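You operate a simulated robot arm through the tools that you are given. There is no shell and no other tool. Be economical: measure what you need, move in short steps, check, and stop when the job is done.

Carry out the task below with a simulated robot arm. There is one attempt and no reset: what you move stays moved.

## Task
Stand the orange glass in the crate and slip the pink foam sleeve over it.
Fine: the other glass goes into the niche, bare; pack the white sleeve in the crate too. Set down upright: what you pick out.

The check looks at the end state, three seconds after you hand in, the way a careful person would. Anything else that was tipped, shoved, dropped, spilled or broken makes it a failure.

## Robot
A 6-joint arm with a two-finger parallel gripper, fixed in place. Base frame: the origin is at the foot of the arm, x ahead of it, y to its left, z up; the work surface is at about z = 0.92. Units: m, rad, N and s.
With the tool pointing down near the work surface it reaches from about 0.24 to 0.66 m from the base axis. Its first joint turns from -1.152 to 1.152 rad. Payload 2.9 kg.
Tool frame: the origin (TCP) lies between the finger pads and is the grasp point; the fingertips stand 0.03 m ahead of it; z points along the fingers, y is the line along which they close. The gripper opens to 0.11 m. The fingers are 0.02 m wide and 0.01 m thick; the gripper's body (0.048 by 0.112 m) begins 0.055 m behind the TCP.
Orientation is that of the tool frame in the base frame, as a unit quaternion [x, y, z, w]. With the fingers straight down and closing along the base's y, the tool's x points along the base's -x, its y along +y and its z along -z.

## Interface
- The arm moves only by the tool step_arm. Its argument "deltas" is a list that holds one entry, the list of rows, each a list of 7 numbers: the shift along the tool's x, y, z in m, then the turn, a rotation vector about the tool's x, y, z in rad, then the closure in counts, from 0 (fully open) to 255 (shut). In form: [[[tx, ty, tz, rx, ry, rz, jaw], ...]]. A call has 1 to 12 rows; each row shifts and turns the commanded pose from where the row before left it, along the tool's axes as they then stand. A row lasts 0.2 s, in which the tool goes at most 0.05 m and 0.15 rad; a call with a longer step from one row to the next is refused whole, and so is a gripper value outside its range. Where a pose cannot be reached the arm comes as near as it can. A force on the tool above 40 N (or 10 N above the force at the start of the call, whichever is more), or a blocked arm, ends the call early, and 0.2 s more pass. Each finger travels about 0.108 m/s and halts on what it meets, pressing with about 27 N; the grip force reading is that of the motor and also rises with nothing between the fingers. The clock runs only during rows and for 0.2 s after the last one: add rows that do not move to give the fingers time. The reply holds the time, the measured pose of the TCP, the force on the tool along the base axes, the opening and the grip force, in the units named above and with some noise, with the torque about the TCP (base axes, N m) and any sound that the robot's microphone picked up.
- Cameras (640 x 400 px; columns grow to the right, rows downward): "scene" is fixed at [0.0956, 0.4552, 1.3815]; the picture's right is [-0.50, -0.87, 0.00], its down [-0.52, 0.29, -0.80] and it looks along [0.70, -0.40, -0.59] (base axes); focal length 214 px, centre (320, 200). "wrist" rides on the gripper at [0.072, 0.017, -0.103] in the tool frame; the picture's right is [-0.23, 0.97, 0.00], its down [-0.76, -0.18, -0.62] and it looks along [-0.61, -0.14, 0.78] (tool axes); focal length 222 px, centre (320, 200). There is no depth. A picture from a camera that has moved, and an enlarged one, comes with that camera's place and axes in the base frame and with its lens.
- camera(camera): a new picture of that camera. The clock stands still meanwhile.
- zoom(camera, box): a new picture of the part [left, top, right, bottom] of that camera's present view, enlarged. The clock stands still meanwhile.
- hand_in(): hands the job in; it is judged then, once.

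Go step by step. Nothing tells you positions but the pictures and the camera data: compare them with the known pose of the tool, close in by small moves and look again before you grip or let go. The budget is 120 turns and 68 pictures, counting those below and the enlarged ones. Unless the task says otherwise, let go and move clear before handing in, and close with one line.

The tools are called after "Request:" by a JSON object that holds its "name" and its "arguments". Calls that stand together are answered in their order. step_arm: Moves the arm, as the interface text tells. Its arguments: {"type":"object","properties":{"deltas":{"type":"array"}},"required":["deltas"]} The other tools are called the same way: camera (camera) takes a picture; zoom (camera, box) takes an enlarged picture of a part of a camera's view; hand_in () hands the job in.

At the start:

```text
clock: 0.0
tool_pos: [0.3981, 0.0493, 1.2872]
tcp_rot: [0.0, 1.0, -0.001, 0.0]
force: [-0.2, -0.4, 0.2]
wrist_torque: [0.0, -0.02, -0.01]
gripper_width: 0.11
gripper_force: 0.0
```

scene: 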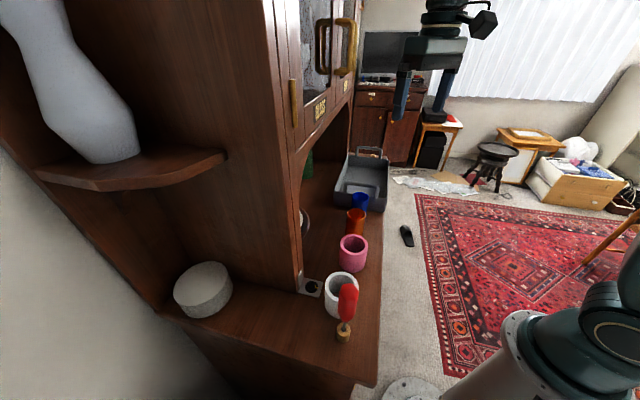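
wrist: 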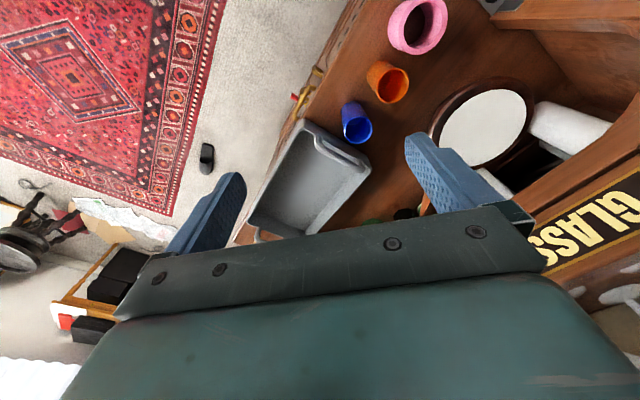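

I see a cabinet counter with the white sleeve, pink sleeve, orange glass, blue glass and a grey crate in a row. I'll enlarge the view to measure positions.

Request:
{"name": "zoom", "arguments": {"camera": "scene", "box": [280, 140, 400, 215]}}

Request:
{"name": "zoom", "arguments": {"camera": "scene", "box": [280, 200, 440, 300]}}

Request:
{"name": "zoom", "arguments": {"camera": "scene", "box": [270, 250, 400, 350]}}

Request:
{"name": "zoom", "arguments": {"camera": "wrist", "box": [240, 0, 560, 200]}}

```text
5.33 times, centred on (340, 178) of scene
camera zoom: at [0.0956, 0.4552, 1.3815], right [-0.5, -0.87, 0.0], down [-0.52, 0.29, -0.8], along [0.7, -0.4, -0.59], focal length 1144 px, centre (213, 320)
```

zoom: 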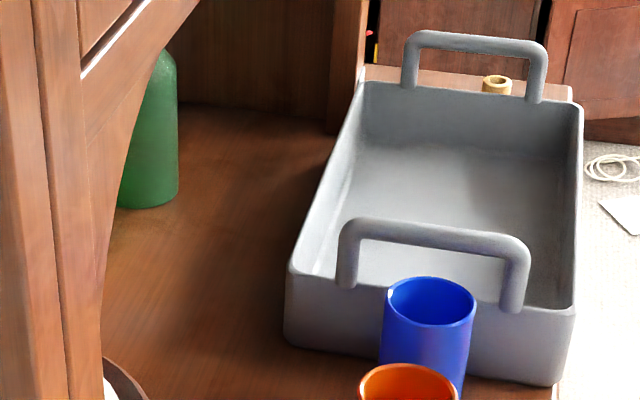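

```text
4.00 times, centred on (360, 250) of scene
camera zoom: at [0.0956, 0.4552, 1.3815], right [-0.5, -0.87, 0.0], down [-0.52, 0.29, -0.8], along [0.7, -0.4, -0.59], focal length 858 px, centre (160, 0)
```

zoom: 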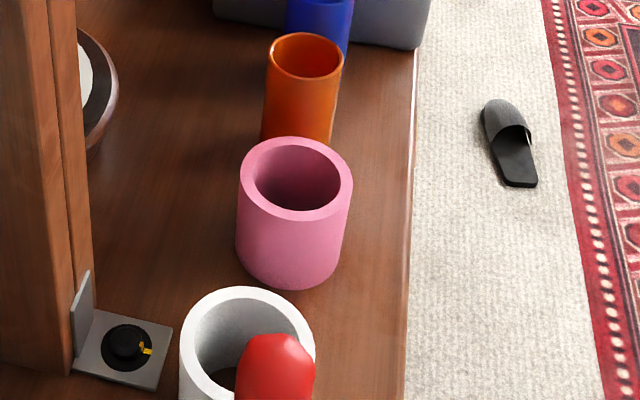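

```text
4.00 times, centred on (335, 300) of scene
camera zoom: at [0.0956, 0.4552, 1.3815], right [-0.5, -0.87, 0.0], down [-0.52, 0.29, -0.8], along [0.7, -0.4, -0.59], focal length 858 px, centre (260, -200)
```

zoom: 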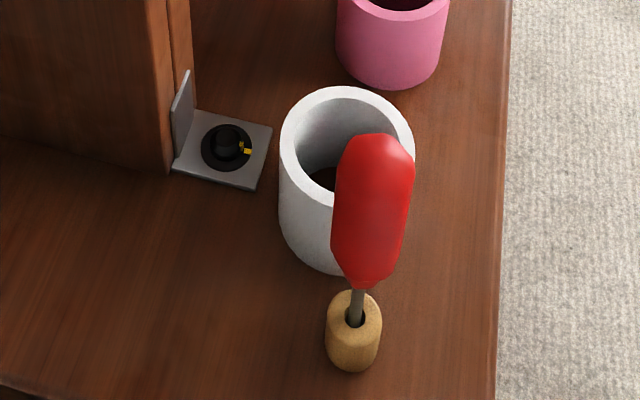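

```text
2.00 times, centred on (400, 100) of wrist
camera zoom: at [0.326, 0.065, 1.391], right [0.23, 0.97, 0.0], down [0.76, -0.18, 0.62], along [0.61, -0.14, -0.78], focal length 444 px, centre (160, 400)
```

zoom: 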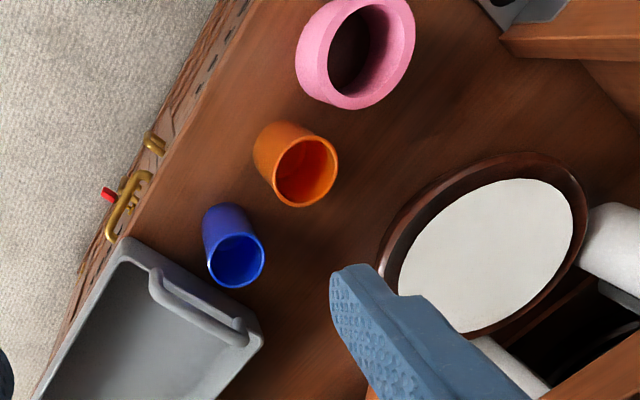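

The row sits on a counter running along about (1,-1), with orange at roughly (0.426, 0.156), blue at (0.484, 0.096), pink at (0.362, 0.207) and white near (0.284, 0.296). Next I need to find the niche and read the labels.

Request:
{"name": "zoom", "arguments": {"camera": "scene", "box": [270, 70, 370, 260]}}

Request:
{"name": "zoom", "arguments": {"camera": "wrist", "box": [400, 60, 640, 280]}}

```text
2.11 times, centred on (320, 165) of scene
camera zoom: at [0.0956, 0.4552, 1.3815], right [-0.5, -0.87, 0.0], down [-0.52, 0.29, -0.8], along [0.7, -0.4, -0.59], focal length 452 px, centre (320, 274)
```

zoom: 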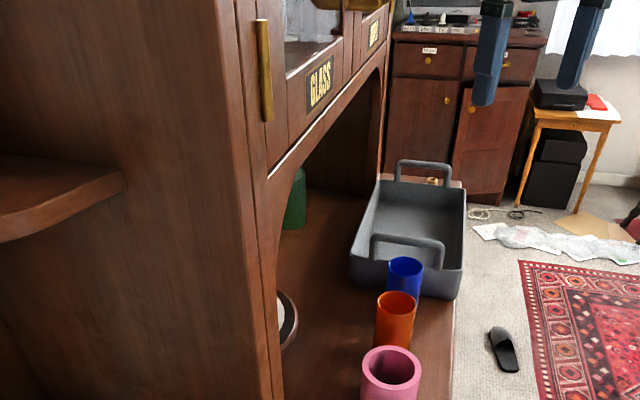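

```text
1.82 times, centred on (520, 170) of wrist
camera zoom: at [0.326, 0.065, 1.391], right [0.23, 0.97, 0.0], down [0.76, -0.18, 0.62], along [0.61, -0.14, -0.78], focal length 404 px, centre (-44, 254)
```

zoom: 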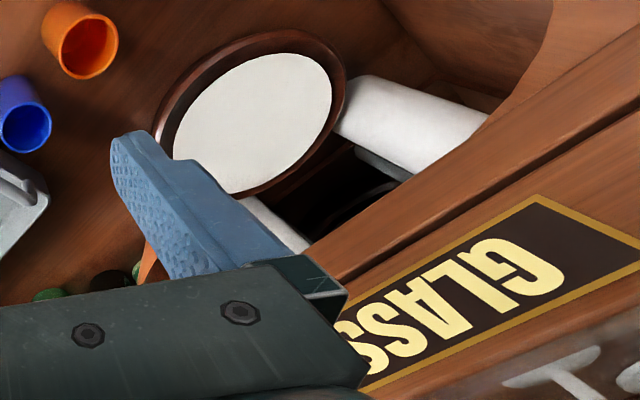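

The recess under the arch of the "GLASS" cabinet looks like the niche, with a round tray and a white roll inside. I'll turn and tilt the wrist camera to look into it.

Request:
{"name": "step_arm", "arguments": {"deltas": [[[0, 0, 0.0, 0, 0, -0.131, 0], [0, 0, 0.0, 0, 0, -0.131, 0], [0, 0, 0, 0, 0, -0.131, 0], [0, 0, 0, 0, 0, -0.131, 0], [0, 0, 0, 0, 0, -0.131, 0], [0, 0, 0, 0, 0, -0.131, 0], [0.03, 0.03, 0.02, 0, 0, 0, 0], [0.027, 0.027, 0.02, 0, 0, 0, 0], [0, 0, 0, 0, -0.13, 0, 0], [0, 0, 0, 0, -0.13, 0, 0], [0, 0, 0, 0, -0.13, 0, 0], [0, 0, 0, 0, -0.1, 0, 0]]]}}

Request:
{"name": "camera", "arguments": {"camera": "wrist"}}

```text
clock: 2.6
tool_pos: [0.3169, 0.0487, 1.2477]
tcp_rot: [-0.372, 0.896, 0.093, 0.224]
force: [-0.5, 0.3, 0.4]
wrist_torque: [0.01, -0.03, -0.02]
gripper_width: 0.11
gripper_force: 0.1
```

```text
59 pictures are left
camera wrist: at [0.2253, -0.0198, 1.3045], right [-0.55, 0.83, 0.11], down [0.39, 0.14, 0.91], along [0.74, 0.54, -0.4], focal length 222 px, centre (320, 200)
```

wrist: 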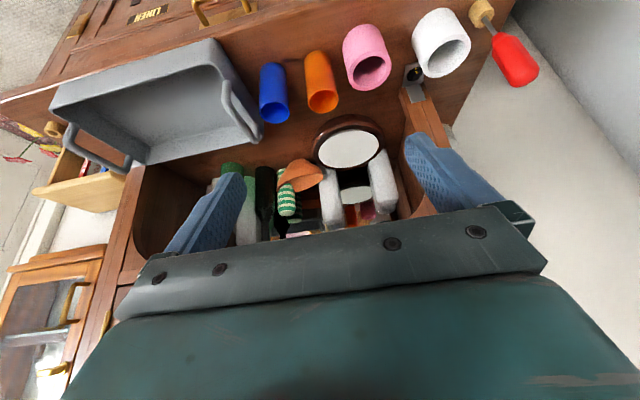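

The niche is full of bottles and other items. I'll enlarge it to find the clear spot.

Request:
{"name": "zoom", "arguments": {"camera": "wrist", "box": [210, 90, 440, 240]}}

Request:
{"name": "zoom", "arguments": {"camera": "wrist", "box": [330, 0, 560, 140]}}

Request:
{"name": "zoom", "arguments": {"camera": "wrist", "box": [40, 0, 300, 170]}}

```text
2.67 times, centred on (325, 165) of wrist
camera zoom: at [0.2253, -0.0198, 1.3045], right [-0.55, 0.83, 0.11], down [0.39, 0.14, 0.91], along [0.74, 0.54, -0.4], focal length 592 px, centre (307, 293)
```

zoom: 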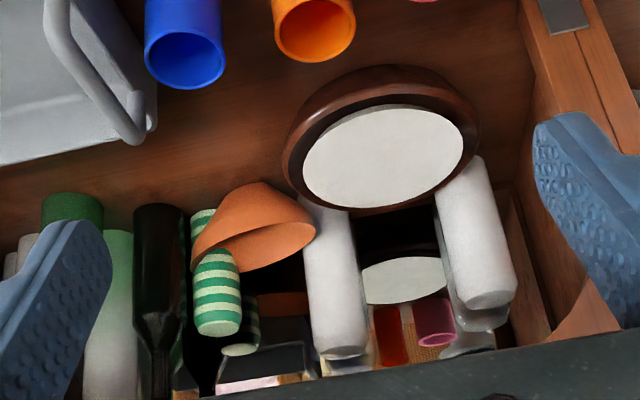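

```text
2.78 times, centred on (445, 70) of wrist
camera zoom: at [0.2253, -0.0198, 1.3045], right [-0.55, 0.83, 0.11], down [0.39, 0.14, 0.91], along [0.74, 0.54, -0.4], focal length 618 px, centre (-28, 562)
```

zoom: 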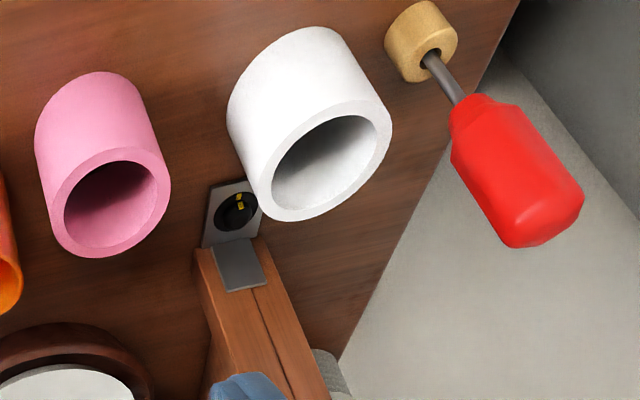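

```text
2.35 times, centred on (170, 85) of wrist
camera zoom: at [0.2253, -0.0198, 1.3045], right [-0.55, 0.83, 0.11], down [0.39, 0.14, 0.91], along [0.74, 0.54, -0.4], focal length 523 px, centre (673, 471)
```

zoom: 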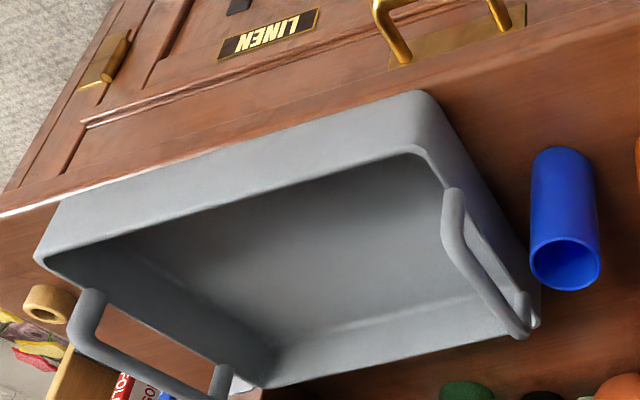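

The arched recess with the mirror back is the niche. Its front-centre floor at about (0.605, 0.187) looks free, between a round bowl and the crate. The arch limits height, so I'll take the blue glass with the tool tilted 45° and go to a pre-grasp first.

Request:
{"name": "step_arm", "arguments": {"deltas": [[[0, 0, 0, 0, -0.1, 0, 93], [0, 0, 0, 0, -0.1, 0, 93], [0, 0, 0, 0, -0.095, 0, 93], [0.016, -0.0168, 0.0382, 0, 0, 0, 93], [0.016, -0.0168, 0.0382, 0, 0, 0, 93], [0.016, -0.0168, 0.0382, 0, 0, 0, 93], [0.016, -0.0168, 0.0382, 0, 0, 0, 93], [0.016, -0.0168, 0.0382, 0, 0, 0, 93], [0, 0, 0, 0, 0, 0, 93]]]}}

Request:
{"name": "camera", "arguments": {"camera": "wrist"}}

Request:
{"name": "camera", "arguments": {"camera": "scene"}}

```text
clock: 4.6
tool_pos: [0.4319, 0.0441, 1.0522]
tcp_rot: [-0.354, 0.853, 0.146, 0.354]
force: [-0.5, -0.6, -0.3]
wrist_torque: [0.02, -0.01, 0.02]
gripper_width: 0.0698
gripper_force: 0.1
```

```text
55 pictures are left
camera wrist: at [0.3321, -0.0334, 1.0754], right [-0.58, 0.8, 0.16], down [0.19, -0.06, 0.98], along [0.79, 0.6, -0.12], focal length 222 px, centre (320, 200)
```

wrist: 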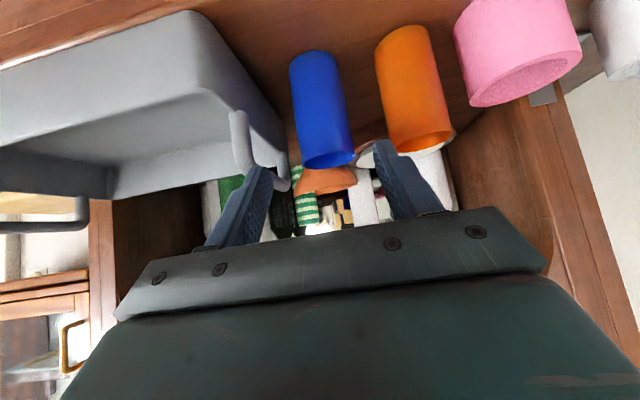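

```text
54 pictures are left
```

scene: 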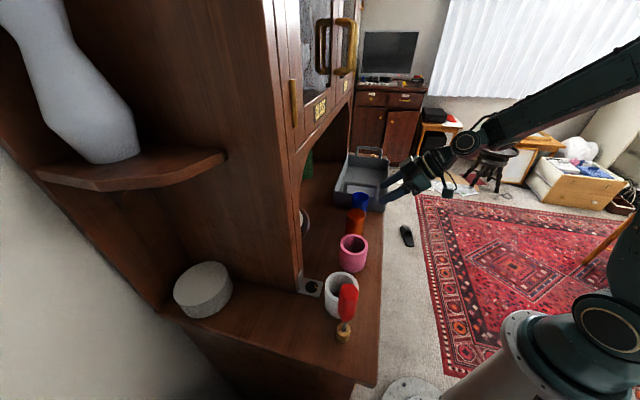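

The blue glass is centred between the fingers. I'll advance along the tool axis and close on it.

Request:
{"name": "step_arm", "arguments": {"deltas": [[[0, 0, 0.025, 0, 0, 0, 93], [0, 0, 0.025, 0, 0, 0, 93], [0, 0, 0.025, 0, 0, 0, 93], [-0.002, 0, 0.024, 0, 0, 0, 93], [0, 0, 0, 0, 0, 0, 93]]]}}

Request:
{"name": "camera", "arguments": {"camera": "wrist"}}

Request:
{"name": "zoom", "arguments": {"camera": "scene", "box": [320, 140, 440, 260]}}

```text
clock: 5.8
tool_pos: [0.4854, 0.0955, 0.9894]
tcp_rot: [-0.354, 0.852, 0.144, 0.357]
force: [-9.8, -4.2, 31.6]
wrist_torque: [-2.0, -0.59, -0.74]
gripper_width: 0.0699
gripper_force: 0.0
```

```text
53 pictures are left
camera wrist: at [0.385, 0.0189, 1.0114], right [-0.58, 0.8, 0.15], down [0.18, -0.06, 0.98], along [0.8, 0.59, -0.12], focal length 222 px, centre (320, 200)
```

wrist: 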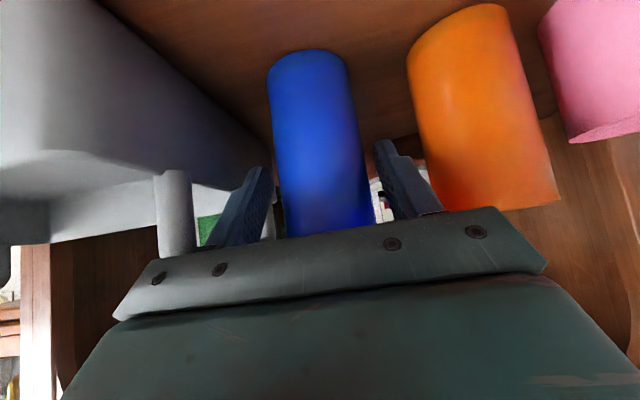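

```text
3.33 times, centred on (380, 200) of scene
camera zoom: at [0.0948, 0.455, 1.3816], right [-0.5, -0.87, 0.0], down [-0.51, 0.29, -0.81], along [0.7, -0.4, -0.59], focal length 715 px, centre (120, 200)
```

zoom: 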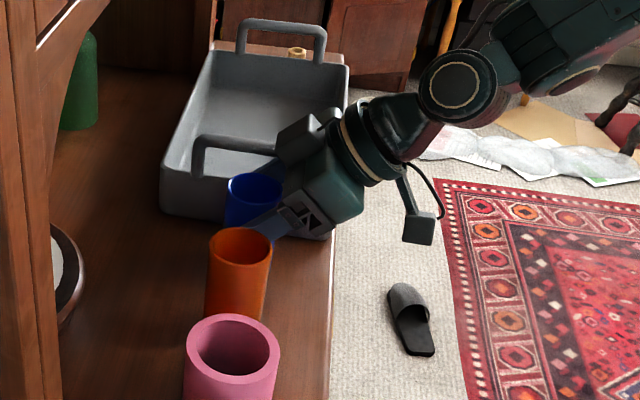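

The tool met the crate's handle, showing 31 N upward, so I'm backing straight off. I'll deal with the orange glass first from above, which frees a better approach to the blue one.

Request:
{"name": "step_arm", "arguments": {"deltas": [[[0, 0, -0.025, 0, 0, 0, 93], [0, 0, -0.03, 0, 0, 0, 93], [0, 0, -0.04, 0, 0, 0, 93], [-0.03, 0, -0.03, 0, 0, 0, 93], [-0.03, 0, -0.03, 0, 0, 0, 93], [-0.03, 0, -0.03, 0, 0, 0, 93]]]}}

Request:
{"name": "zoom", "arguments": {"camera": "scene", "box": [280, 140, 400, 215]}}

```text
clock: 7.2
tool_pos: [0.4365, 0.0468, 1.1821]
tcp_rot: [-0.354, 0.854, 0.146, 0.353]
force: [-0.6, -0.2, 0.6]
wrist_torque: [0.01, 0.02, -0.03]
gripper_width: 0.07
gripper_force: 0.3
```

```text
5.33 times, centred on (340, 178) of scene
camera zoom: at [0.0955, 0.4552, 1.3815], right [-0.5, -0.87, 0.0], down [-0.52, 0.29, -0.8], along [0.7, -0.4, -0.59], focal length 1144 px, centre (213, 320)
```

zoom: 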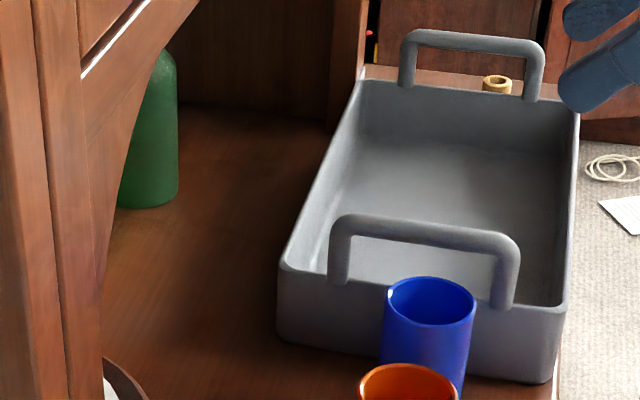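

The crate shifted only a few millimetres and the glass is untouched. I'll bring the tool back to vertical and go above the orange glass.

Request:
{"name": "step_arm", "arguments": {"deltas": [[[0, 0, 0, 0, 0.131, 0, 93], [0, 0, 0, 0, 0.131, 0, 93], [0, 0, 0, 0, 0.131, 0, 93], [0, 0, 0, 0, 0.131, 0, 93], [0, 0, 0, 0, 0.131, 0, 93], [0, 0, 0, 0, 0.13, 0, 93], [0, 0, 0, 0, 0, 0.131, 93], [0, 0, 0, 0, 0, 0.131, 93], [0, 0, 0, 0, 0, 0.131, 93], [0, 0, 0, 0, 0, 0.131, 93], [0, 0, 0, 0, 0, 0.131, 93], [0, 0, 0, 0, 0, 0.131, 93]]]}}

Request:
{"name": "step_arm", "arguments": {"deltas": [[[0.003, 0.036, 0, 0, 0, 0, 93], [0.003, 0.036, 0, 0, 0, 0, 93], [0.003, 0.036, 0, 0, 0, 0, 93], [0, 0, 0.04, 0, 0, 0, 93], [0, 0, 0.04, 0, 0, 0, 93], [0, 0, 0, 0, 0, 0, 93]]]}}

Request:
{"name": "camera", "arguments": {"camera": "wrist"}}

Request:
{"name": "zoom", "arguments": {"camera": "scene", "box": [300, 140, 420, 260]}}

```text
clock: 9.8
tool_pos: [0.4356, 0.0481, 1.1812]
tcp_rot: [0.001, 1.0, 0.0, 0.0]
force: [0.0, 0.1, -0.4]
wrist_torque: [-0.01, 0.01, -0.02]
gripper_width: 0.0699
gripper_force: 0.1
```

```text
clock: 11.2
tool_pos: [0.4256, 0.1564, 1.0994]
tcp_rot: [-0.001, 1.0, 0.001, 0.0]
force: [0.2, -0.2, 1.6]
wrist_torque: [0.0, 0.0, 0.02]
gripper_width: 0.0697
gripper_force: 0.0
```

```text
50 pictures are left
camera wrist: at [0.3537, 0.1725, 1.2034], right [0.23, 0.97, 0.0], down [0.76, -0.18, 0.62], along [0.61, -0.14, -0.78], focal length 222 px, centre (320, 200)
```

wrist: 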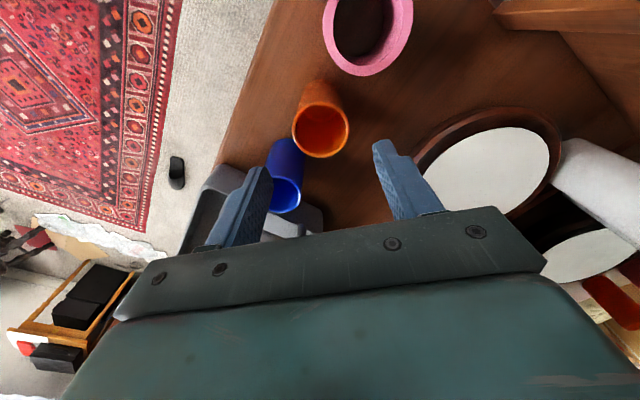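

```text
3.33 times, centred on (360, 200) of scene
camera zoom: at [0.0955, 0.4552, 1.3815], right [-0.5, -0.87, 0.0], down [-0.52, 0.29, -0.8], along [0.7, -0.4, -0.59], focal length 715 px, centre (187, 200)
```

zoom: 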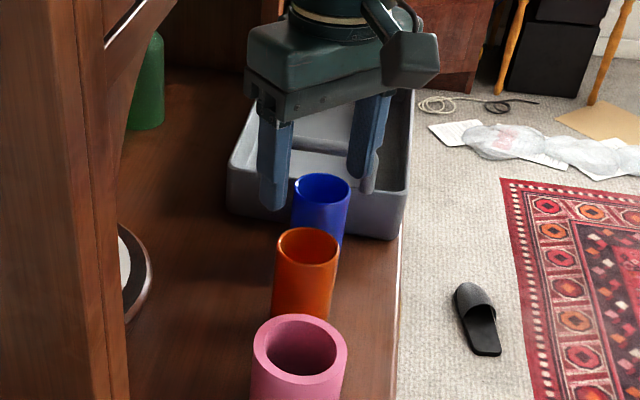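

The orange glass is measured at (0.426, 0.157), directly below the tool. I'll descend and grip.

Request:
{"name": "step_arm", "arguments": {"deltas": [[[0, 0, 0.04, 0, 0, 0, 93], [0, 0, 0.04, 0, 0, 0, 93], [0, 0, 0.03, 0, 0, 0, 93], [0, 0, 0, 0, 0, 0, 93]]]}}

Request:
{"name": "step_arm", "arguments": {"deltas": [[[0, 0, 0, 0, 0, 0, 140], [0, 0, 0, 0, 0, 0, 180], [0, 0, 0, 0, 0, 0, 180], [0, 0, 0, 0, 0, 0, 180]]]}}

Request:
{"name": "zoom", "arguments": {"camera": "scene", "box": [300, 140, 420, 260]}}

```text
clock: 12.2
tool_pos: [0.4268, 0.156, 0.9894]
tcp_rot: [0.0, 1.0, 0.0, 0.001]
force: [0.2, 0.0, -0.3]
wrist_torque: [0.0, 0.01, -0.01]
gripper_width: 0.0698
gripper_force: 0.0
```

```text
clock: 13.2
tool_pos: [0.4264, 0.1566, 0.9898]
tcp_rot: [0.001, 1.0, 0.0, 0.001]
force: [0.1, 1.3, -0.5]
wrist_torque: [0.05, -0.01, -0.01]
gripper_width: 0.0482
gripper_force: 26.9
```

```text
3.33 times, centred on (360, 200) of scene
camera zoom: at [0.0956, 0.4552, 1.3815], right [-0.5, -0.87, 0.0], down [-0.52, 0.29, -0.8], along [0.7, -0.4, -0.59], focal length 715 px, centre (187, 200)
```

zoom: 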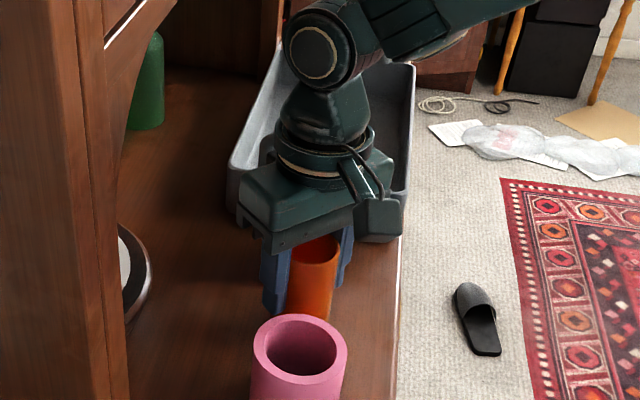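

The orange glass is held at 0.048 m. I'll lift it and carry it over the crate.

Request:
{"name": "step_arm", "arguments": {"deltas": [[[0, 0, -0.03, 0, 0, 0, 180], [0, 0, -0.04, 0, 0, 0, 180], [0, 0, -0.04, 0, 0, 0, 180], [0, 0, -0.04, 0, 0, 0, 180], [-0.033, -0.024, 0, 0, 0, 0, 180], [-0.033, -0.024, 0, 0, 0, 0, 180], [-0.033, -0.024, 0, 0, 0, 0, 180], [-0.033, -0.024, 0, 0, 0, 0, 180], [-0.033, -0.024, 0, 0, 0, 0, 180], [-0.033, -0.024, 0, 0, 0, 0, 180], [0, 0, 0, 0, 0, 0, 180]]]}}

Request:
{"name": "camera", "arguments": {"camera": "wrist"}}

Request:
{"name": "zoom", "arguments": {"camera": "scene", "box": [300, 110, 420, 230]}}

```text
clock: 15.6
tool_pos: [0.6165, 0.0163, 1.1421]
tcp_rot: [0.0, 1.0, 0.001, -0.001]
force: [0.6, -0.4, -1.5]
wrist_torque: [0.01, 0.01, 0.0]
gripper_width: 0.0429
gripper_force: 27.0
out of reach, approached as far as the arm can: row 10
```

```text
47 pictures are left
camera wrist: at [0.5438, 0.0332, 1.2461], right [0.23, 0.97, 0.0], down [0.76, -0.18, 0.62], along [0.61, -0.14, -0.78], focal length 222 px, centre (320, 200)
```

wrist: 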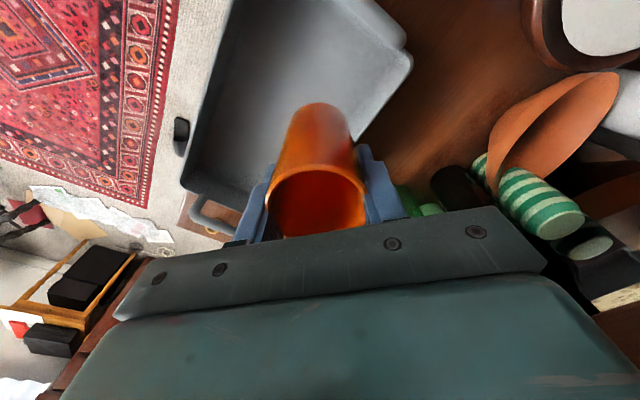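

```text
3.33 times, centred on (360, 170) of scene
camera zoom: at [0.0956, 0.4551, 1.3815], right [-0.5, -0.87, 0.0], down [-0.52, 0.29, -0.8], along [0.7, -0.4, -0.59], focal length 715 px, centre (187, 300)
```

zoom: 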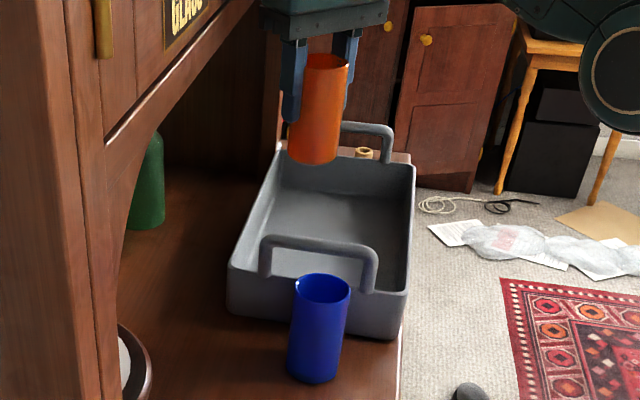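

The glass hangs upright over the crate. I'll lower it partway, trim its position, and look again before contact.

Request:
{"name": "step_arm", "arguments": {"deltas": [[[0, 0, 0.04, 0, 0, 0, 180], [0.001, -0.007, 0.04, 0, 0, 0, 180], [0, 0, 0.02, 0, 0, 0, 180], [0, 0, 0, 0, 0, 0, 180]]]}}

Request:
{"name": "zoom", "arguments": {"camera": "wrist", "box": [160, 40, 480, 240]}}

Request:
{"name": "zoom", "arguments": {"camera": "scene", "box": [310, 130, 410, 220]}}

```text
clock: 16.6
tool_pos: [0.6142, 0.0106, 1.0431]
tcp_rot: [0.001, 1.0, -0.001, 0.0]
force: [0.1, -0.1, -1.4]
wrist_torque: [-0.04, -0.01, 0.0]
gripper_width: 0.043
gripper_force: 27.1
```

```text
2.00 times, centred on (320, 140) of wrist
camera zoom: at [0.5427, 0.0269, 1.1467], right [0.23, 0.97, 0.0], down [0.76, -0.18, 0.62], along [0.61, -0.14, -0.78], focal length 444 px, centre (320, 320)
```

zoom: 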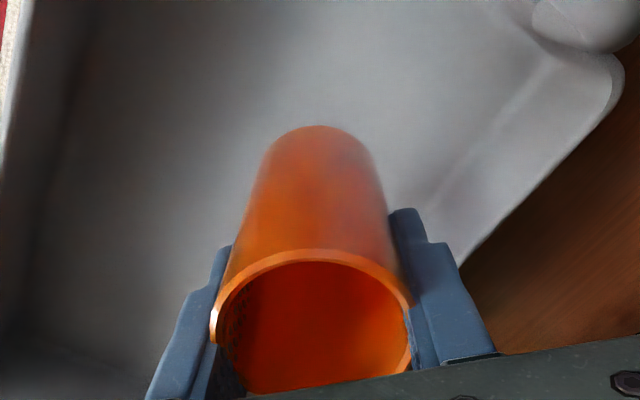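

```text
4.44 times, centred on (360, 175) of scene
camera zoom: at [0.0956, 0.4552, 1.3815], right [-0.5, -0.87, 0.0], down [-0.52, 0.29, -0.8], along [0.7, -0.4, -0.59], focal length 953 px, centre (142, 311)
```

zoom: 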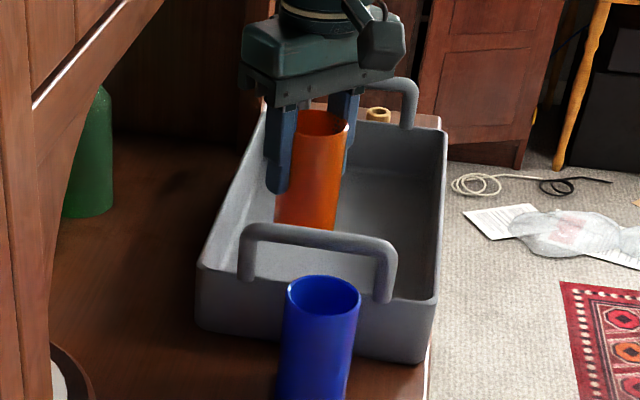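

The glass may have shifted or tilted slightly in the fingers since the opening fell to 0.043 m. I'll look closer before setting it down.

Request:
{"name": "zoom", "arguments": {"camera": "scene", "box": [335, 145, 395, 195]}}

Request:
{"name": "zoom", "arguments": {"camera": "wrist", "box": [240, 130, 400, 240]}}

```text
8.00 times, centred on (365, 170) of scene
camera zoom: at [0.0956, 0.4552, 1.3815], right [-0.5, -0.87, 0.0], down [-0.52, 0.29, -0.8], along [0.7, -0.4, -0.59], focal length 1716 px, centre (-40, 440)
```

zoom: 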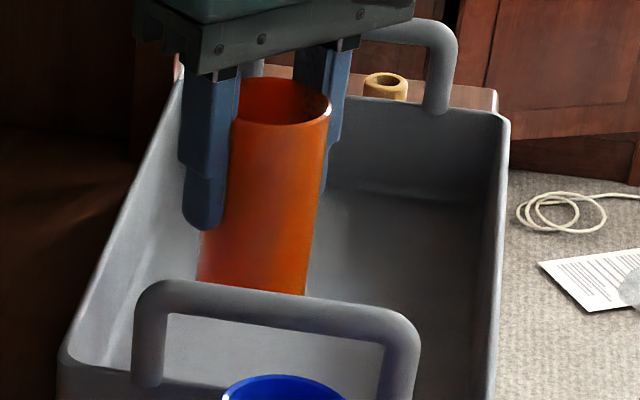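

```text
3.64 times, centred on (320, 185) of wrist
camera zoom: at [0.5427, 0.0269, 1.1467], right [0.23, 0.97, 0.0], down [0.76, -0.18, 0.62], along [0.61, -0.14, -0.78], focal length 808 px, centre (320, 254)
```

zoom: 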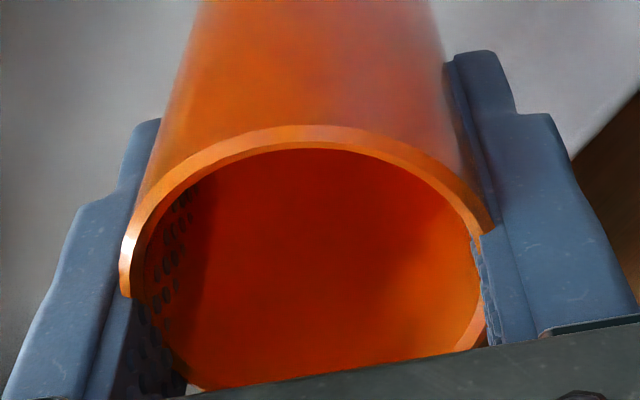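

The grip is sound, and the glass leans only about 4° between the pads. I'll counter-tilt slightly and lower it toward the crate floor.

Request:
{"name": "step_arm", "arguments": {"deltas": [[[-0.003, 0, 0.01, 0, 0.03, 0, 180], [-0.003, 0, 0.015, 0, 0.03, 0, 180], [0, 0, 0.008, 0, 0, 0, 180], [0, 0, 0, 0, 0, 0, 180]]]}}

Request:
{"name": "step_arm", "arguments": {"deltas": [[[0, 0, 0.004, 0, 0, 0, 180], [0, 0, 0, 0, 0, 0, 180]]]}}

Request:
{"name": "step_arm", "arguments": {"deltas": [[[0, 0, 0.004, 0, 0, 0, 180], [0, 0, 0, 0, 0, 0, 180]]]}}

```text
clock: 17.6
tool_pos: [0.6202, 0.0097, 1.0062]
tcp_rot: [0.0, 1.0, -0.001, -0.03]
force: [-0.1, 0.0, -0.8]
wrist_torque: [0.0, -0.01, 0.05]
gripper_width: 0.0433
gripper_force: 26.9
```

```text
clock: 18.2
tool_pos: [0.62, 0.0109, 1.004]
tcp_rot: [0.0, 1.0, 0.0, -0.029]
force: [0.0, 0.1, -1.8]
wrist_torque: [-0.01, -0.01, -0.02]
gripper_width: 0.0431
gripper_force: 26.8
```

```text
clock: 18.8
tool_pos: [0.6196, 0.01, 1.001]
tcp_rot: [0.0, 1.0, 0.0, -0.03]
force: [-0.5, 0.1, -1.4]
wrist_torque: [-0.02, -0.02, -0.01]
gripper_width: 0.0429
gripper_force: 27.2
```

Request:
{"name": "step_arm", "arguments": {"deltas": [[[0, 0, 0.003, 0, 0, 0, 180], [0, 0, 0, 0, 0, 0, 180]]]}}

Request:
{"name": "step_arm", "arguments": {"deltas": [[[0, 0, 0.003, 0, 0, 0, 180], [0, 0, 0, 0, 0, 0, 180]]]}}

Request:
{"name": "zoom", "arguments": {"camera": "scene", "box": [335, 145, 395, 195]}}

```text
clock: 19.4
tool_pos: [0.6196, 0.0103, 0.998]
tcp_rot: [0.0, 1.0, 0.001, -0.029]
force: [-4.7, 0.2, 14.2]
wrist_torque: [-0.01, 0.06, 0.0]
gripper_width: 0.0433
gripper_force: 27.3
```

```text
clock: 20.0
tool_pos: [0.6188, 0.0105, 0.9953]
tcp_rot: [0.001, 1.0, 0.0, -0.028]
force: [0.8, -1.0, 16.6]
wrist_torque: [-0.09, -0.31, -0.01]
gripper_width: 0.043
gripper_force: 26.7
```

```text
8.00 times, centred on (365, 170) of scene
camera zoom: at [0.0952, 0.4551, 1.3815], right [-0.5, -0.87, 0.0], down [-0.52, 0.29, -0.8], along [0.7, -0.4, -0.59], focal length 1716 px, centre (-40, 440)
```

zoom: 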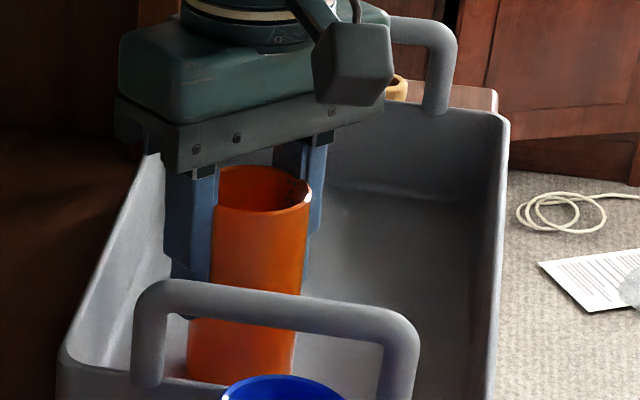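

Contact at 15 N, so the glass stands on the crate floor. I'll release, rise clear, level the tool, and look.

Request:
{"name": "step_arm", "arguments": {"deltas": [[[0, 0, -0.002, 0, 0, 0, 140], [0, 0, 0, 0, 0, 0, 93], [0, 0, 0, 0, 0, 0, 93], [0, 0, -0.03, 0, 0, 0, 93], [0, 0, -0.04, 0, 0, 0, 93], [0, 0, -0.04, 0, 0, 0, 93], [0, 0, -0.03, 0, -0.06, 0, 93], [0, 0, 0, 0, 0, 0, 93]]]}}

Request:
{"name": "zoom", "arguments": {"camera": "scene", "box": [325, 140, 395, 220]}}

Request:
{"name": "camera", "arguments": {"camera": "wrist"}}

```text
clock: 21.8
tool_pos: [0.6236, 0.0107, 1.1345]
tcp_rot: [-0.001, 1.0, 0.0, -0.001]
force: [-0.3, -0.5, -0.3]
wrist_torque: [0.0, -0.04, 0.04]
gripper_width: 0.07
gripper_force: 0.0
out of reach, approached as far as the arm can: row 7
```

```text
5.00 times, centred on (360, 180) of scene
camera zoom: at [0.0955, 0.4552, 1.3815], right [-0.5, -0.87, 0.0], down [-0.52, 0.29, -0.8], along [0.7, -0.4, -0.59], focal length 1072 px, centre (120, 300)
```

zoom: 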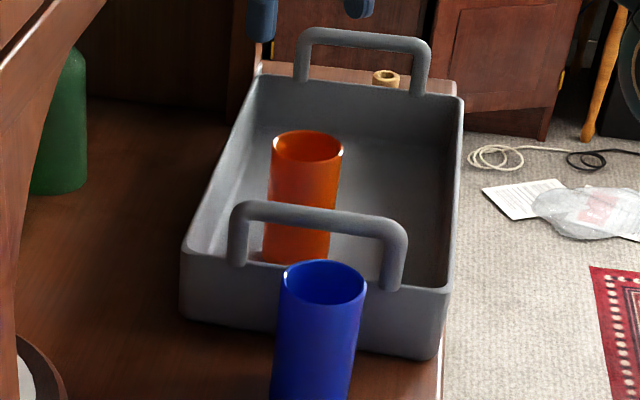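

```text
39 pictures are left
camera wrist: at [0.5508, 0.0268, 1.239], right [0.23, 0.97, 0.0], down [0.76, -0.18, 0.62], along [0.61, -0.14, -0.78], focal length 222 px, centre (320, 200)
```

wrist: 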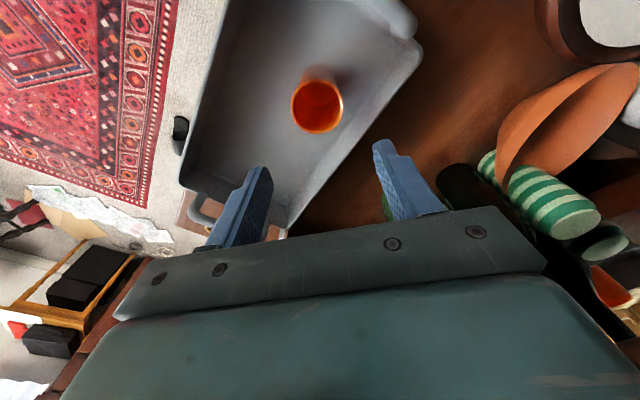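

The orange glass stands upright in the crate at about (0.610, 0.010). Next is the pink sleeve, so I'm moving above it with the jaws opened wider.

Request:
{"name": "step_arm", "arguments": {"deltas": [[[0.0327, 0.0245, 0, 0, 0, 0, 46], [0.0327, 0.0245, 0, 0, 0, 0, 46], [0.0327, 0.0245, 0, 0, 0, 0, 46], [0.0327, 0.0245, 0, 0, 0, 0, 46], [0.0327, 0.0245, 0, 0, 0, 0, 46], [0.0327, 0.0245, 0, 0, 0, 0, 46], [0.0327, 0.0245, 0, 0, 0, 0, 46], [0.0327, 0.0245, 0.02, 0, 0, 0, 46], [0, 0, 0.015, 0, 0, 0, 46], [0, 0, 0, 0, 0, 0, 46]]]}}

Request:
{"name": "zoom", "arguments": {"camera": "wrist", "box": [200, 40, 440, 190]}}

Request:
{"name": "zoom", "arguments": {"camera": "scene", "box": [310, 220, 400, 290]}}

```text
clock: 22.2
tool_pos: [0.6375, 0.0132, 1.1765]
tcp_rot: [0.009, 0.996, 0.003, 0.089]
force: [-12.1, -10.7, 9.6]
wrist_torque: [1.15, -0.82, 0.47]
gripper_width: 0.0903
gripper_force: 0.0
stopped in row 1: the force on the tool passed its limit at 111 N (the readings are from after the stop); the commanded pose is now the measured one
```

```text
2.67 times, centred on (320, 115) of wrist
camera zoom: at [0.5491, 0.0303, 1.2666], right [0.24, 0.97, 0.05], down [0.64, -0.19, 0.75], along [0.73, -0.15, -0.66], focal length 592 px, centre (320, 427)
```

zoom: 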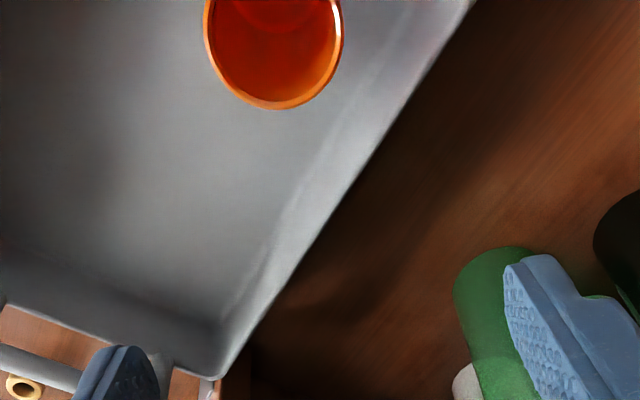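

```text
5.71 times, centred on (355, 255) of scene
camera zoom: at [0.095, 0.4548, 1.3817], right [-0.5, -0.87, 0.0], down [-0.51, 0.29, -0.81], along [0.7, -0.4, -0.59], focal length 1226 px, centre (120, -114)
```

zoom: 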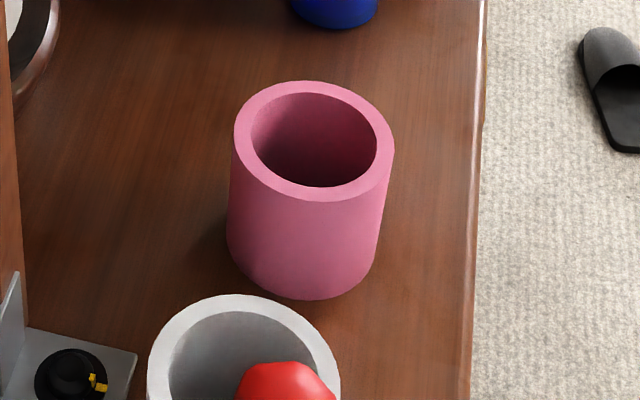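

A sharp contact stopped the move, probably the gripper or wrist against the cabinet's brass handle. I need to see the whole scene before moving.

Request:
{"name": "camera", "arguments": {"camera": "scene"}}

Request:
{"name": "zoom", "arguments": {"camera": "scene", "box": [290, 0, 490, 140]}}

```text
36 pictures are left
```

scene: 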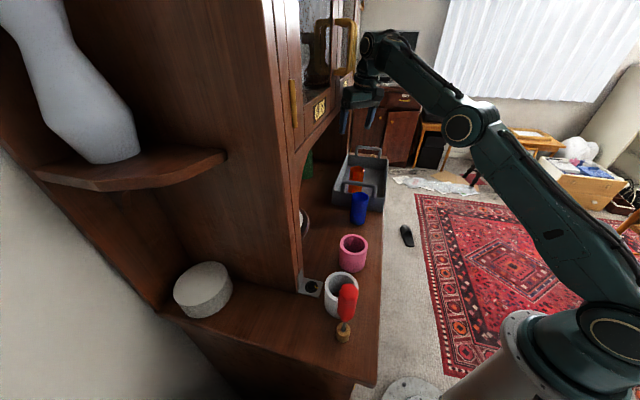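

```text
2.86 times, centred on (390, 70) of scene
camera zoom: at [0.095, 0.4548, 1.3817], right [-0.5, -0.87, 0.0], down [-0.51, 0.29, -0.81], along [0.7, -0.4, -0.59], focal length 613 px, centre (120, 571)
```

zoom: 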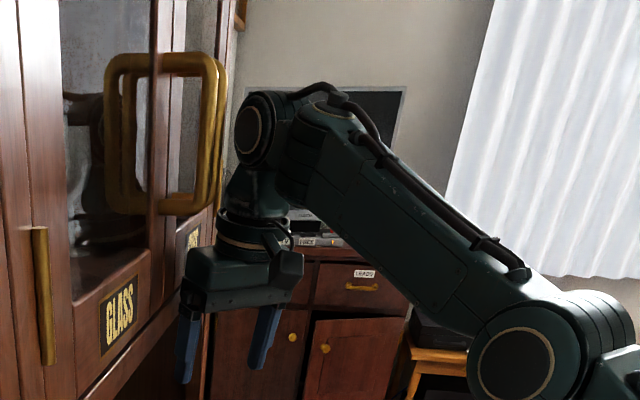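

The wrist is jammed close to the brass door handles, so I'll retreat away from the cabinet in small steps.

Request:
{"name": "step_arm", "arguments": {"deltas": [[[0.015, -0.01, -0.003, 0, 0, 0, 46], [0.015, -0.015, -0.003, 0, 0, 0, 46], [0, 0, 0, 0, 0, 0, 46]]]}}

```text
clock: 23.0
tool_pos: [0.6081, -0.0093, 1.174]
tcp_rot: [0.007, 0.996, 0.002, 0.089]
force: [-0.3, -0.2, -0.4]
wrist_torque: [0.0, -0.02, 0.02]
gripper_width: 0.0901
gripper_force: 0.0
```

Free again. I'll draw back, re-level the tool, and check that nothing was disturbed.

Request:
{"name": "step_arm", "arguments": {"deltas": [[[0.04, 0, 0, 0, 0, 0, 46], [0.04, 0, 0, 0, 0, 0, 46], [0.03, 0, 0, 0, 0.09, 0, 46], [0.02, 0, 0, 0, 0.088, 0, 46], [0, 0, 0, 0, 0, 0, 46]]]}}

Request:
{"name": "zoom", "arguments": {"camera": "scene", "box": [280, 0, 440, 230]}}

```text
clock: 24.2
tool_pos: [0.4792, -0.0054, 1.1515]
tcp_rot: [0.007, 1.0, 0.004, -0.002]
force: [0.4, -0.7, -0.8]
wrist_torque: [-0.01, -0.01, 0.04]
gripper_width: 0.0904
gripper_force: 0.0
```

```text
1.74 times, centred on (360, 115) of scene
camera zoom: at [0.0955, 0.4552, 1.3815], right [-0.5, -0.87, 0.0], down [-0.52, 0.29, -0.8], along [0.7, -0.4, -0.59], focal length 373 px, centre (250, 348)
```

zoom: 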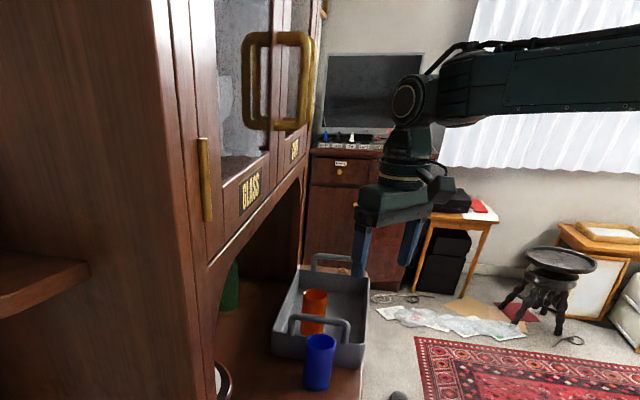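

Nothing is damaged, and the lesson is to keep low near the doors and enter or leave the crate from the robot side. Moving above the pink sleeve now.

Request:
{"name": "step_arm", "arguments": {"deltas": [[[0.0195, 0.0354, 0.0083, 0, 0, 0, 46], [0.0195, 0.0354, 0.0083, 0, 0, 0, 46], [0.0195, 0.0354, 0.0083, 0, 0, 0, 46], [0.0195, 0.0354, 0.0083, 0, 0, 0, 46], [0.0195, 0.0354, 0.0083, 0, 0, 0, 46], [0.0195, 0.0354, 0.0083, 0, 0, 0, 46], [0, 0, 0, 0, 0, 0, 46]]]}}

Request:
{"name": "zoom", "arguments": {"camera": "wrist", "box": [200, 40, 440, 190]}}

```text
clock: 25.8
tool_pos: [0.3634, 0.2091, 1.1068]
tcp_rot: [0.008, 1.0, 0.004, -0.001]
force: [0.7, 0.4, 0.6]
wrist_torque: [0.0, -0.02, 0.03]
gripper_width: 0.0903
gripper_force: 0.0
```

```text
2.67 times, centred on (320, 115) of wrist
camera zoom: at [0.2921, 0.2265, 1.2105], right [0.24, 0.97, 0.01], down [0.76, -0.19, 0.62], along [0.6, -0.15, -0.78], focal length 592 px, centre (320, 427)
```

zoom: 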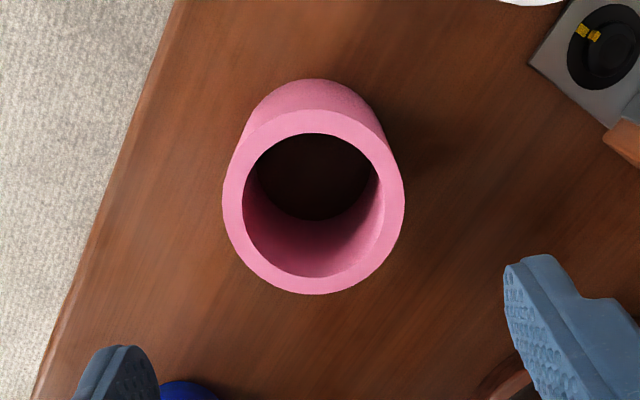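

The pink sleeve is at about (0.360, 0.207) with a hole of about 0.052 m, against roughly 0.048 m for the glass. I'll descend and grip it near the top.

Request:
{"name": "step_arm", "arguments": {"deltas": [[[0.003, -0.0017, 0.04, 0, 0, 0, 46], [0, 0, 0.04, 0, 0, 0, 46], [0, 0, 0.044, 0, 0, 0, 46], [0, 0, 0, 0, 0, 0, 80], [0, 0, 0, 0, 0, 0, 140], [0, 0, 0, 0, 0, 0, 140], [0, 0, 0, 0, 0, 0, 140]]]}}

Request:
{"name": "step_arm", "arguments": {"deltas": [[[0, 0, -0.03, 0, 0, 0, 140], [0, 0, -0.04, 0, 0, 0, 140], [0, 0, -0.04, 0, 0, 0, 140], [0, 0, 0, 0, 0, 0, 140]]]}}

Request:
{"name": "zoom", "arguments": {"camera": "wrist", "box": [200, 80, 440, 230]}}

Request:
{"name": "zoom", "arguments": {"camera": "scene", "box": [290, 160, 410, 280]}}

```text
clock: 27.4
tool_pos: [0.3611, 0.2086, 0.9808]
tcp_rot: [0.008, 1.0, 0.004, -0.001]
force: [0.2, 0.2, 0.0]
wrist_torque: [0.01, -0.02, 0.03]
gripper_width: 0.0657
gripper_force: 26.9
```

```text
clock: 28.4
tool_pos: [0.3635, 0.2066, 1.0911]
tcp_rot: [0.007, 1.0, 0.003, -0.001]
force: [0.3, 0.7, -0.7]
wrist_torque: [0.0, 0.0, -0.01]
gripper_width: 0.0657
gripper_force: 26.8
```

```text
2.67 times, centred on (320, 155) of wrist
camera zoom: at [0.2925, 0.2232, 1.1961], right [0.24, 0.97, 0.01], down [0.76, -0.19, 0.62], along [0.6, -0.15, -0.78], focal length 592 px, centre (320, 320)
```

zoom: 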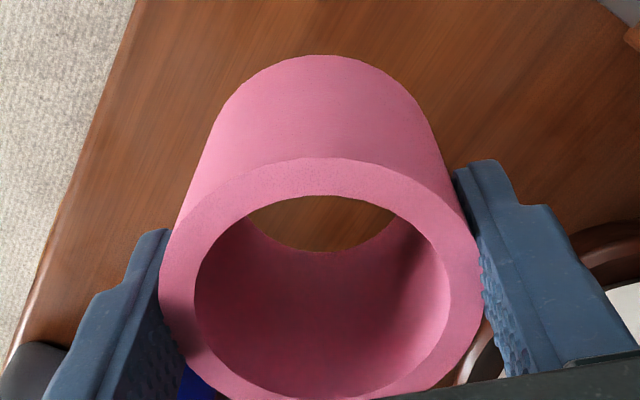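

```text
3.33 times, centred on (350, 220) of scene
camera zoom: at [0.0955, 0.4552, 1.3815], right [-0.5, -0.87, 0.0], down [-0.52, 0.29, -0.8], along [0.7, -0.4, -0.59], focal length 715 px, centre (220, 133)
```

zoom: 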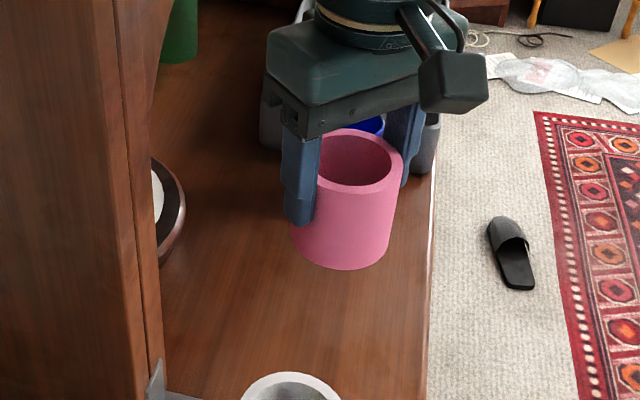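

The sleeve is held upright and centred on the tool. I'll carry it around on the robot side to a hover short of the orange glass.

Request:
{"name": "step_arm", "arguments": {"deltas": [[[-0.0228, -0.0344, -0.004, 0, 0, 0, 140], [-0.0228, -0.0344, -0.004, 0, 0, 0, 140], [-0.0228, -0.0344, -0.004, 0, 0, 0, 140], [-0.0228, -0.0344, -0.004, 0, 0, 0, 140], [-0.0228, -0.0344, -0.004, 0, 0, 0, 140], [-0.0228, -0.0344, -0.004, 0, 0, 0, 140], [-0.032, 0.0017, 0, 0, 0, 0, 140], [-0.032, 0.0017, 0, 0, 0, 0, 140], [-0.032, 0.0017, 0, 0, 0, 0, 140], [0, 0, 0, 0, 0, 0, 140]]]}}

Request:
{"name": "zoom", "arguments": {"camera": "wrist", "box": [200, 80, 440, 230]}}

Request:
{"name": "zoom", "arguments": {"camera": "scene", "box": [325, 120, 405, 200]}}

```text
clock: 30.6
tool_pos: [0.5931, 0.0003, 1.115]
tcp_rot: [0.008, 1.0, 0.004, -0.002]
force: [-0.2, 1.1, -0.2]
wrist_torque: [0.0, -0.03, 0.01]
gripper_width: 0.0658
gripper_force: 26.9
```

```text
2.67 times, centred on (320, 155) of wrist
camera zoom: at [0.5223, 0.0166, 1.2195], right [0.24, 0.97, 0.01], down [0.76, -0.19, 0.62], along [0.6, -0.15, -0.78], focal length 592 px, centre (320, 320)
```

zoom: 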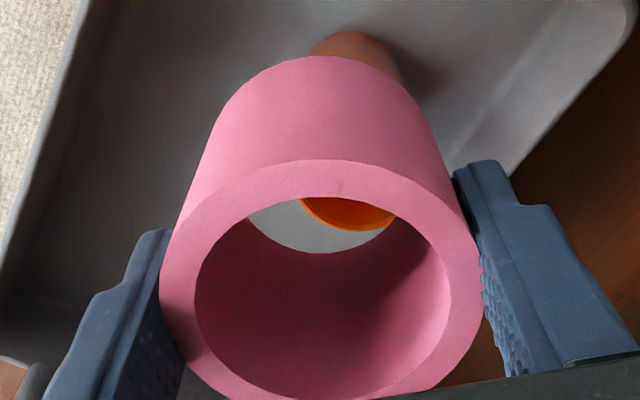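

```text
5.00 times, centred on (365, 160) of scene
camera zoom: at [0.0956, 0.4552, 1.3815], right [-0.5, -0.87, 0.0], down [-0.52, 0.29, -0.8], along [0.7, -0.4, -0.59], focal length 1072 px, centre (95, 400)
```

zoom: 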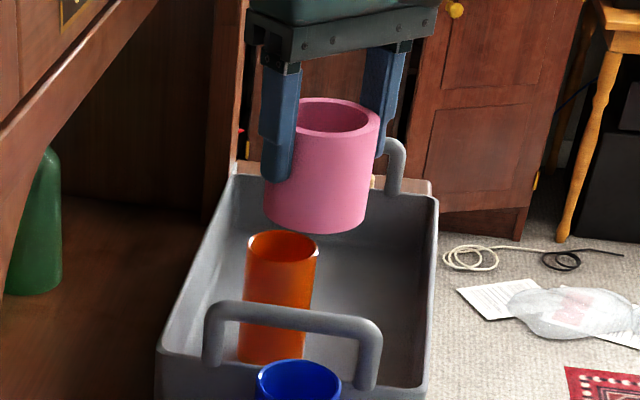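

The glass shows through the sleeve's hole. I'll move to directly above it and check the alignment.

Request:
{"name": "step_arm", "arguments": {"deltas": [[[-0.009, 0.0045, 0, 0, 0, 0, 140], [-0.009, 0.0047, 0.005, 0, 0, 0, 140], [0, 0, 0.01, 0, 0, 0, 140], [0, 0, 0, 0, 0, 0, 140]]]}}

Request:
{"name": "zoom", "arguments": {"camera": "wrist", "box": [240, 110, 400, 230]}}

Request:
{"name": "zoom", "arguments": {"camera": "scene", "box": [335, 135, 385, 185]}}

```text
clock: 31.6
tool_pos: [0.609, 0.0062, 1.0995]
tcp_rot: [0.007, 1.0, 0.004, -0.001]
force: [0.0, 0.3, 0.3]
wrist_torque: [-0.02, -0.02, -0.03]
gripper_width: 0.0658
gripper_force: 27.2
out of reach, approached as far as the arm can: row 1
```

```text
3.33 times, centred on (320, 170) of wrist
camera zoom: at [0.5369, 0.0223, 1.2041], right [0.24, 0.97, 0.01], down [0.76, -0.19, 0.62], along [0.6, -0.14, -0.78], focal length 740 px, centre (320, 300)
```

zoom: 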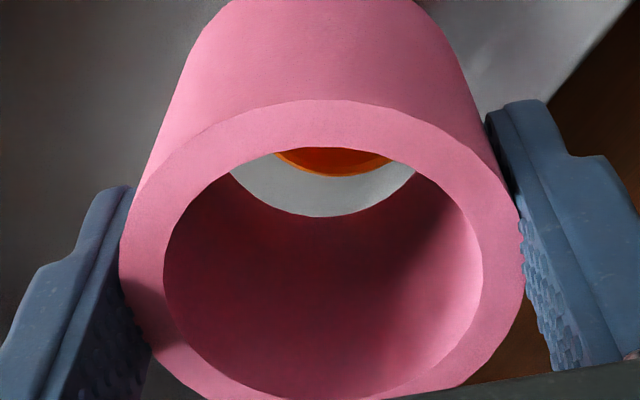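

```text
8.00 times, centred on (360, 160) of scene
camera zoom: at [0.0956, 0.4552, 1.3815], right [-0.5, -0.87, 0.0], down [-0.52, 0.29, -0.8], along [0.7, -0.4, -0.59], focal length 1716 px, centre (0, 520)
```

zoom: 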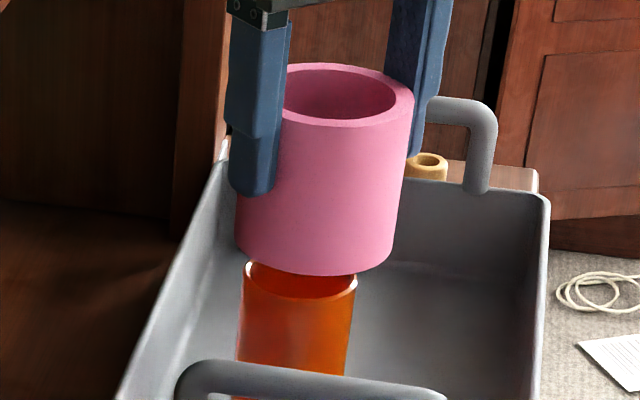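

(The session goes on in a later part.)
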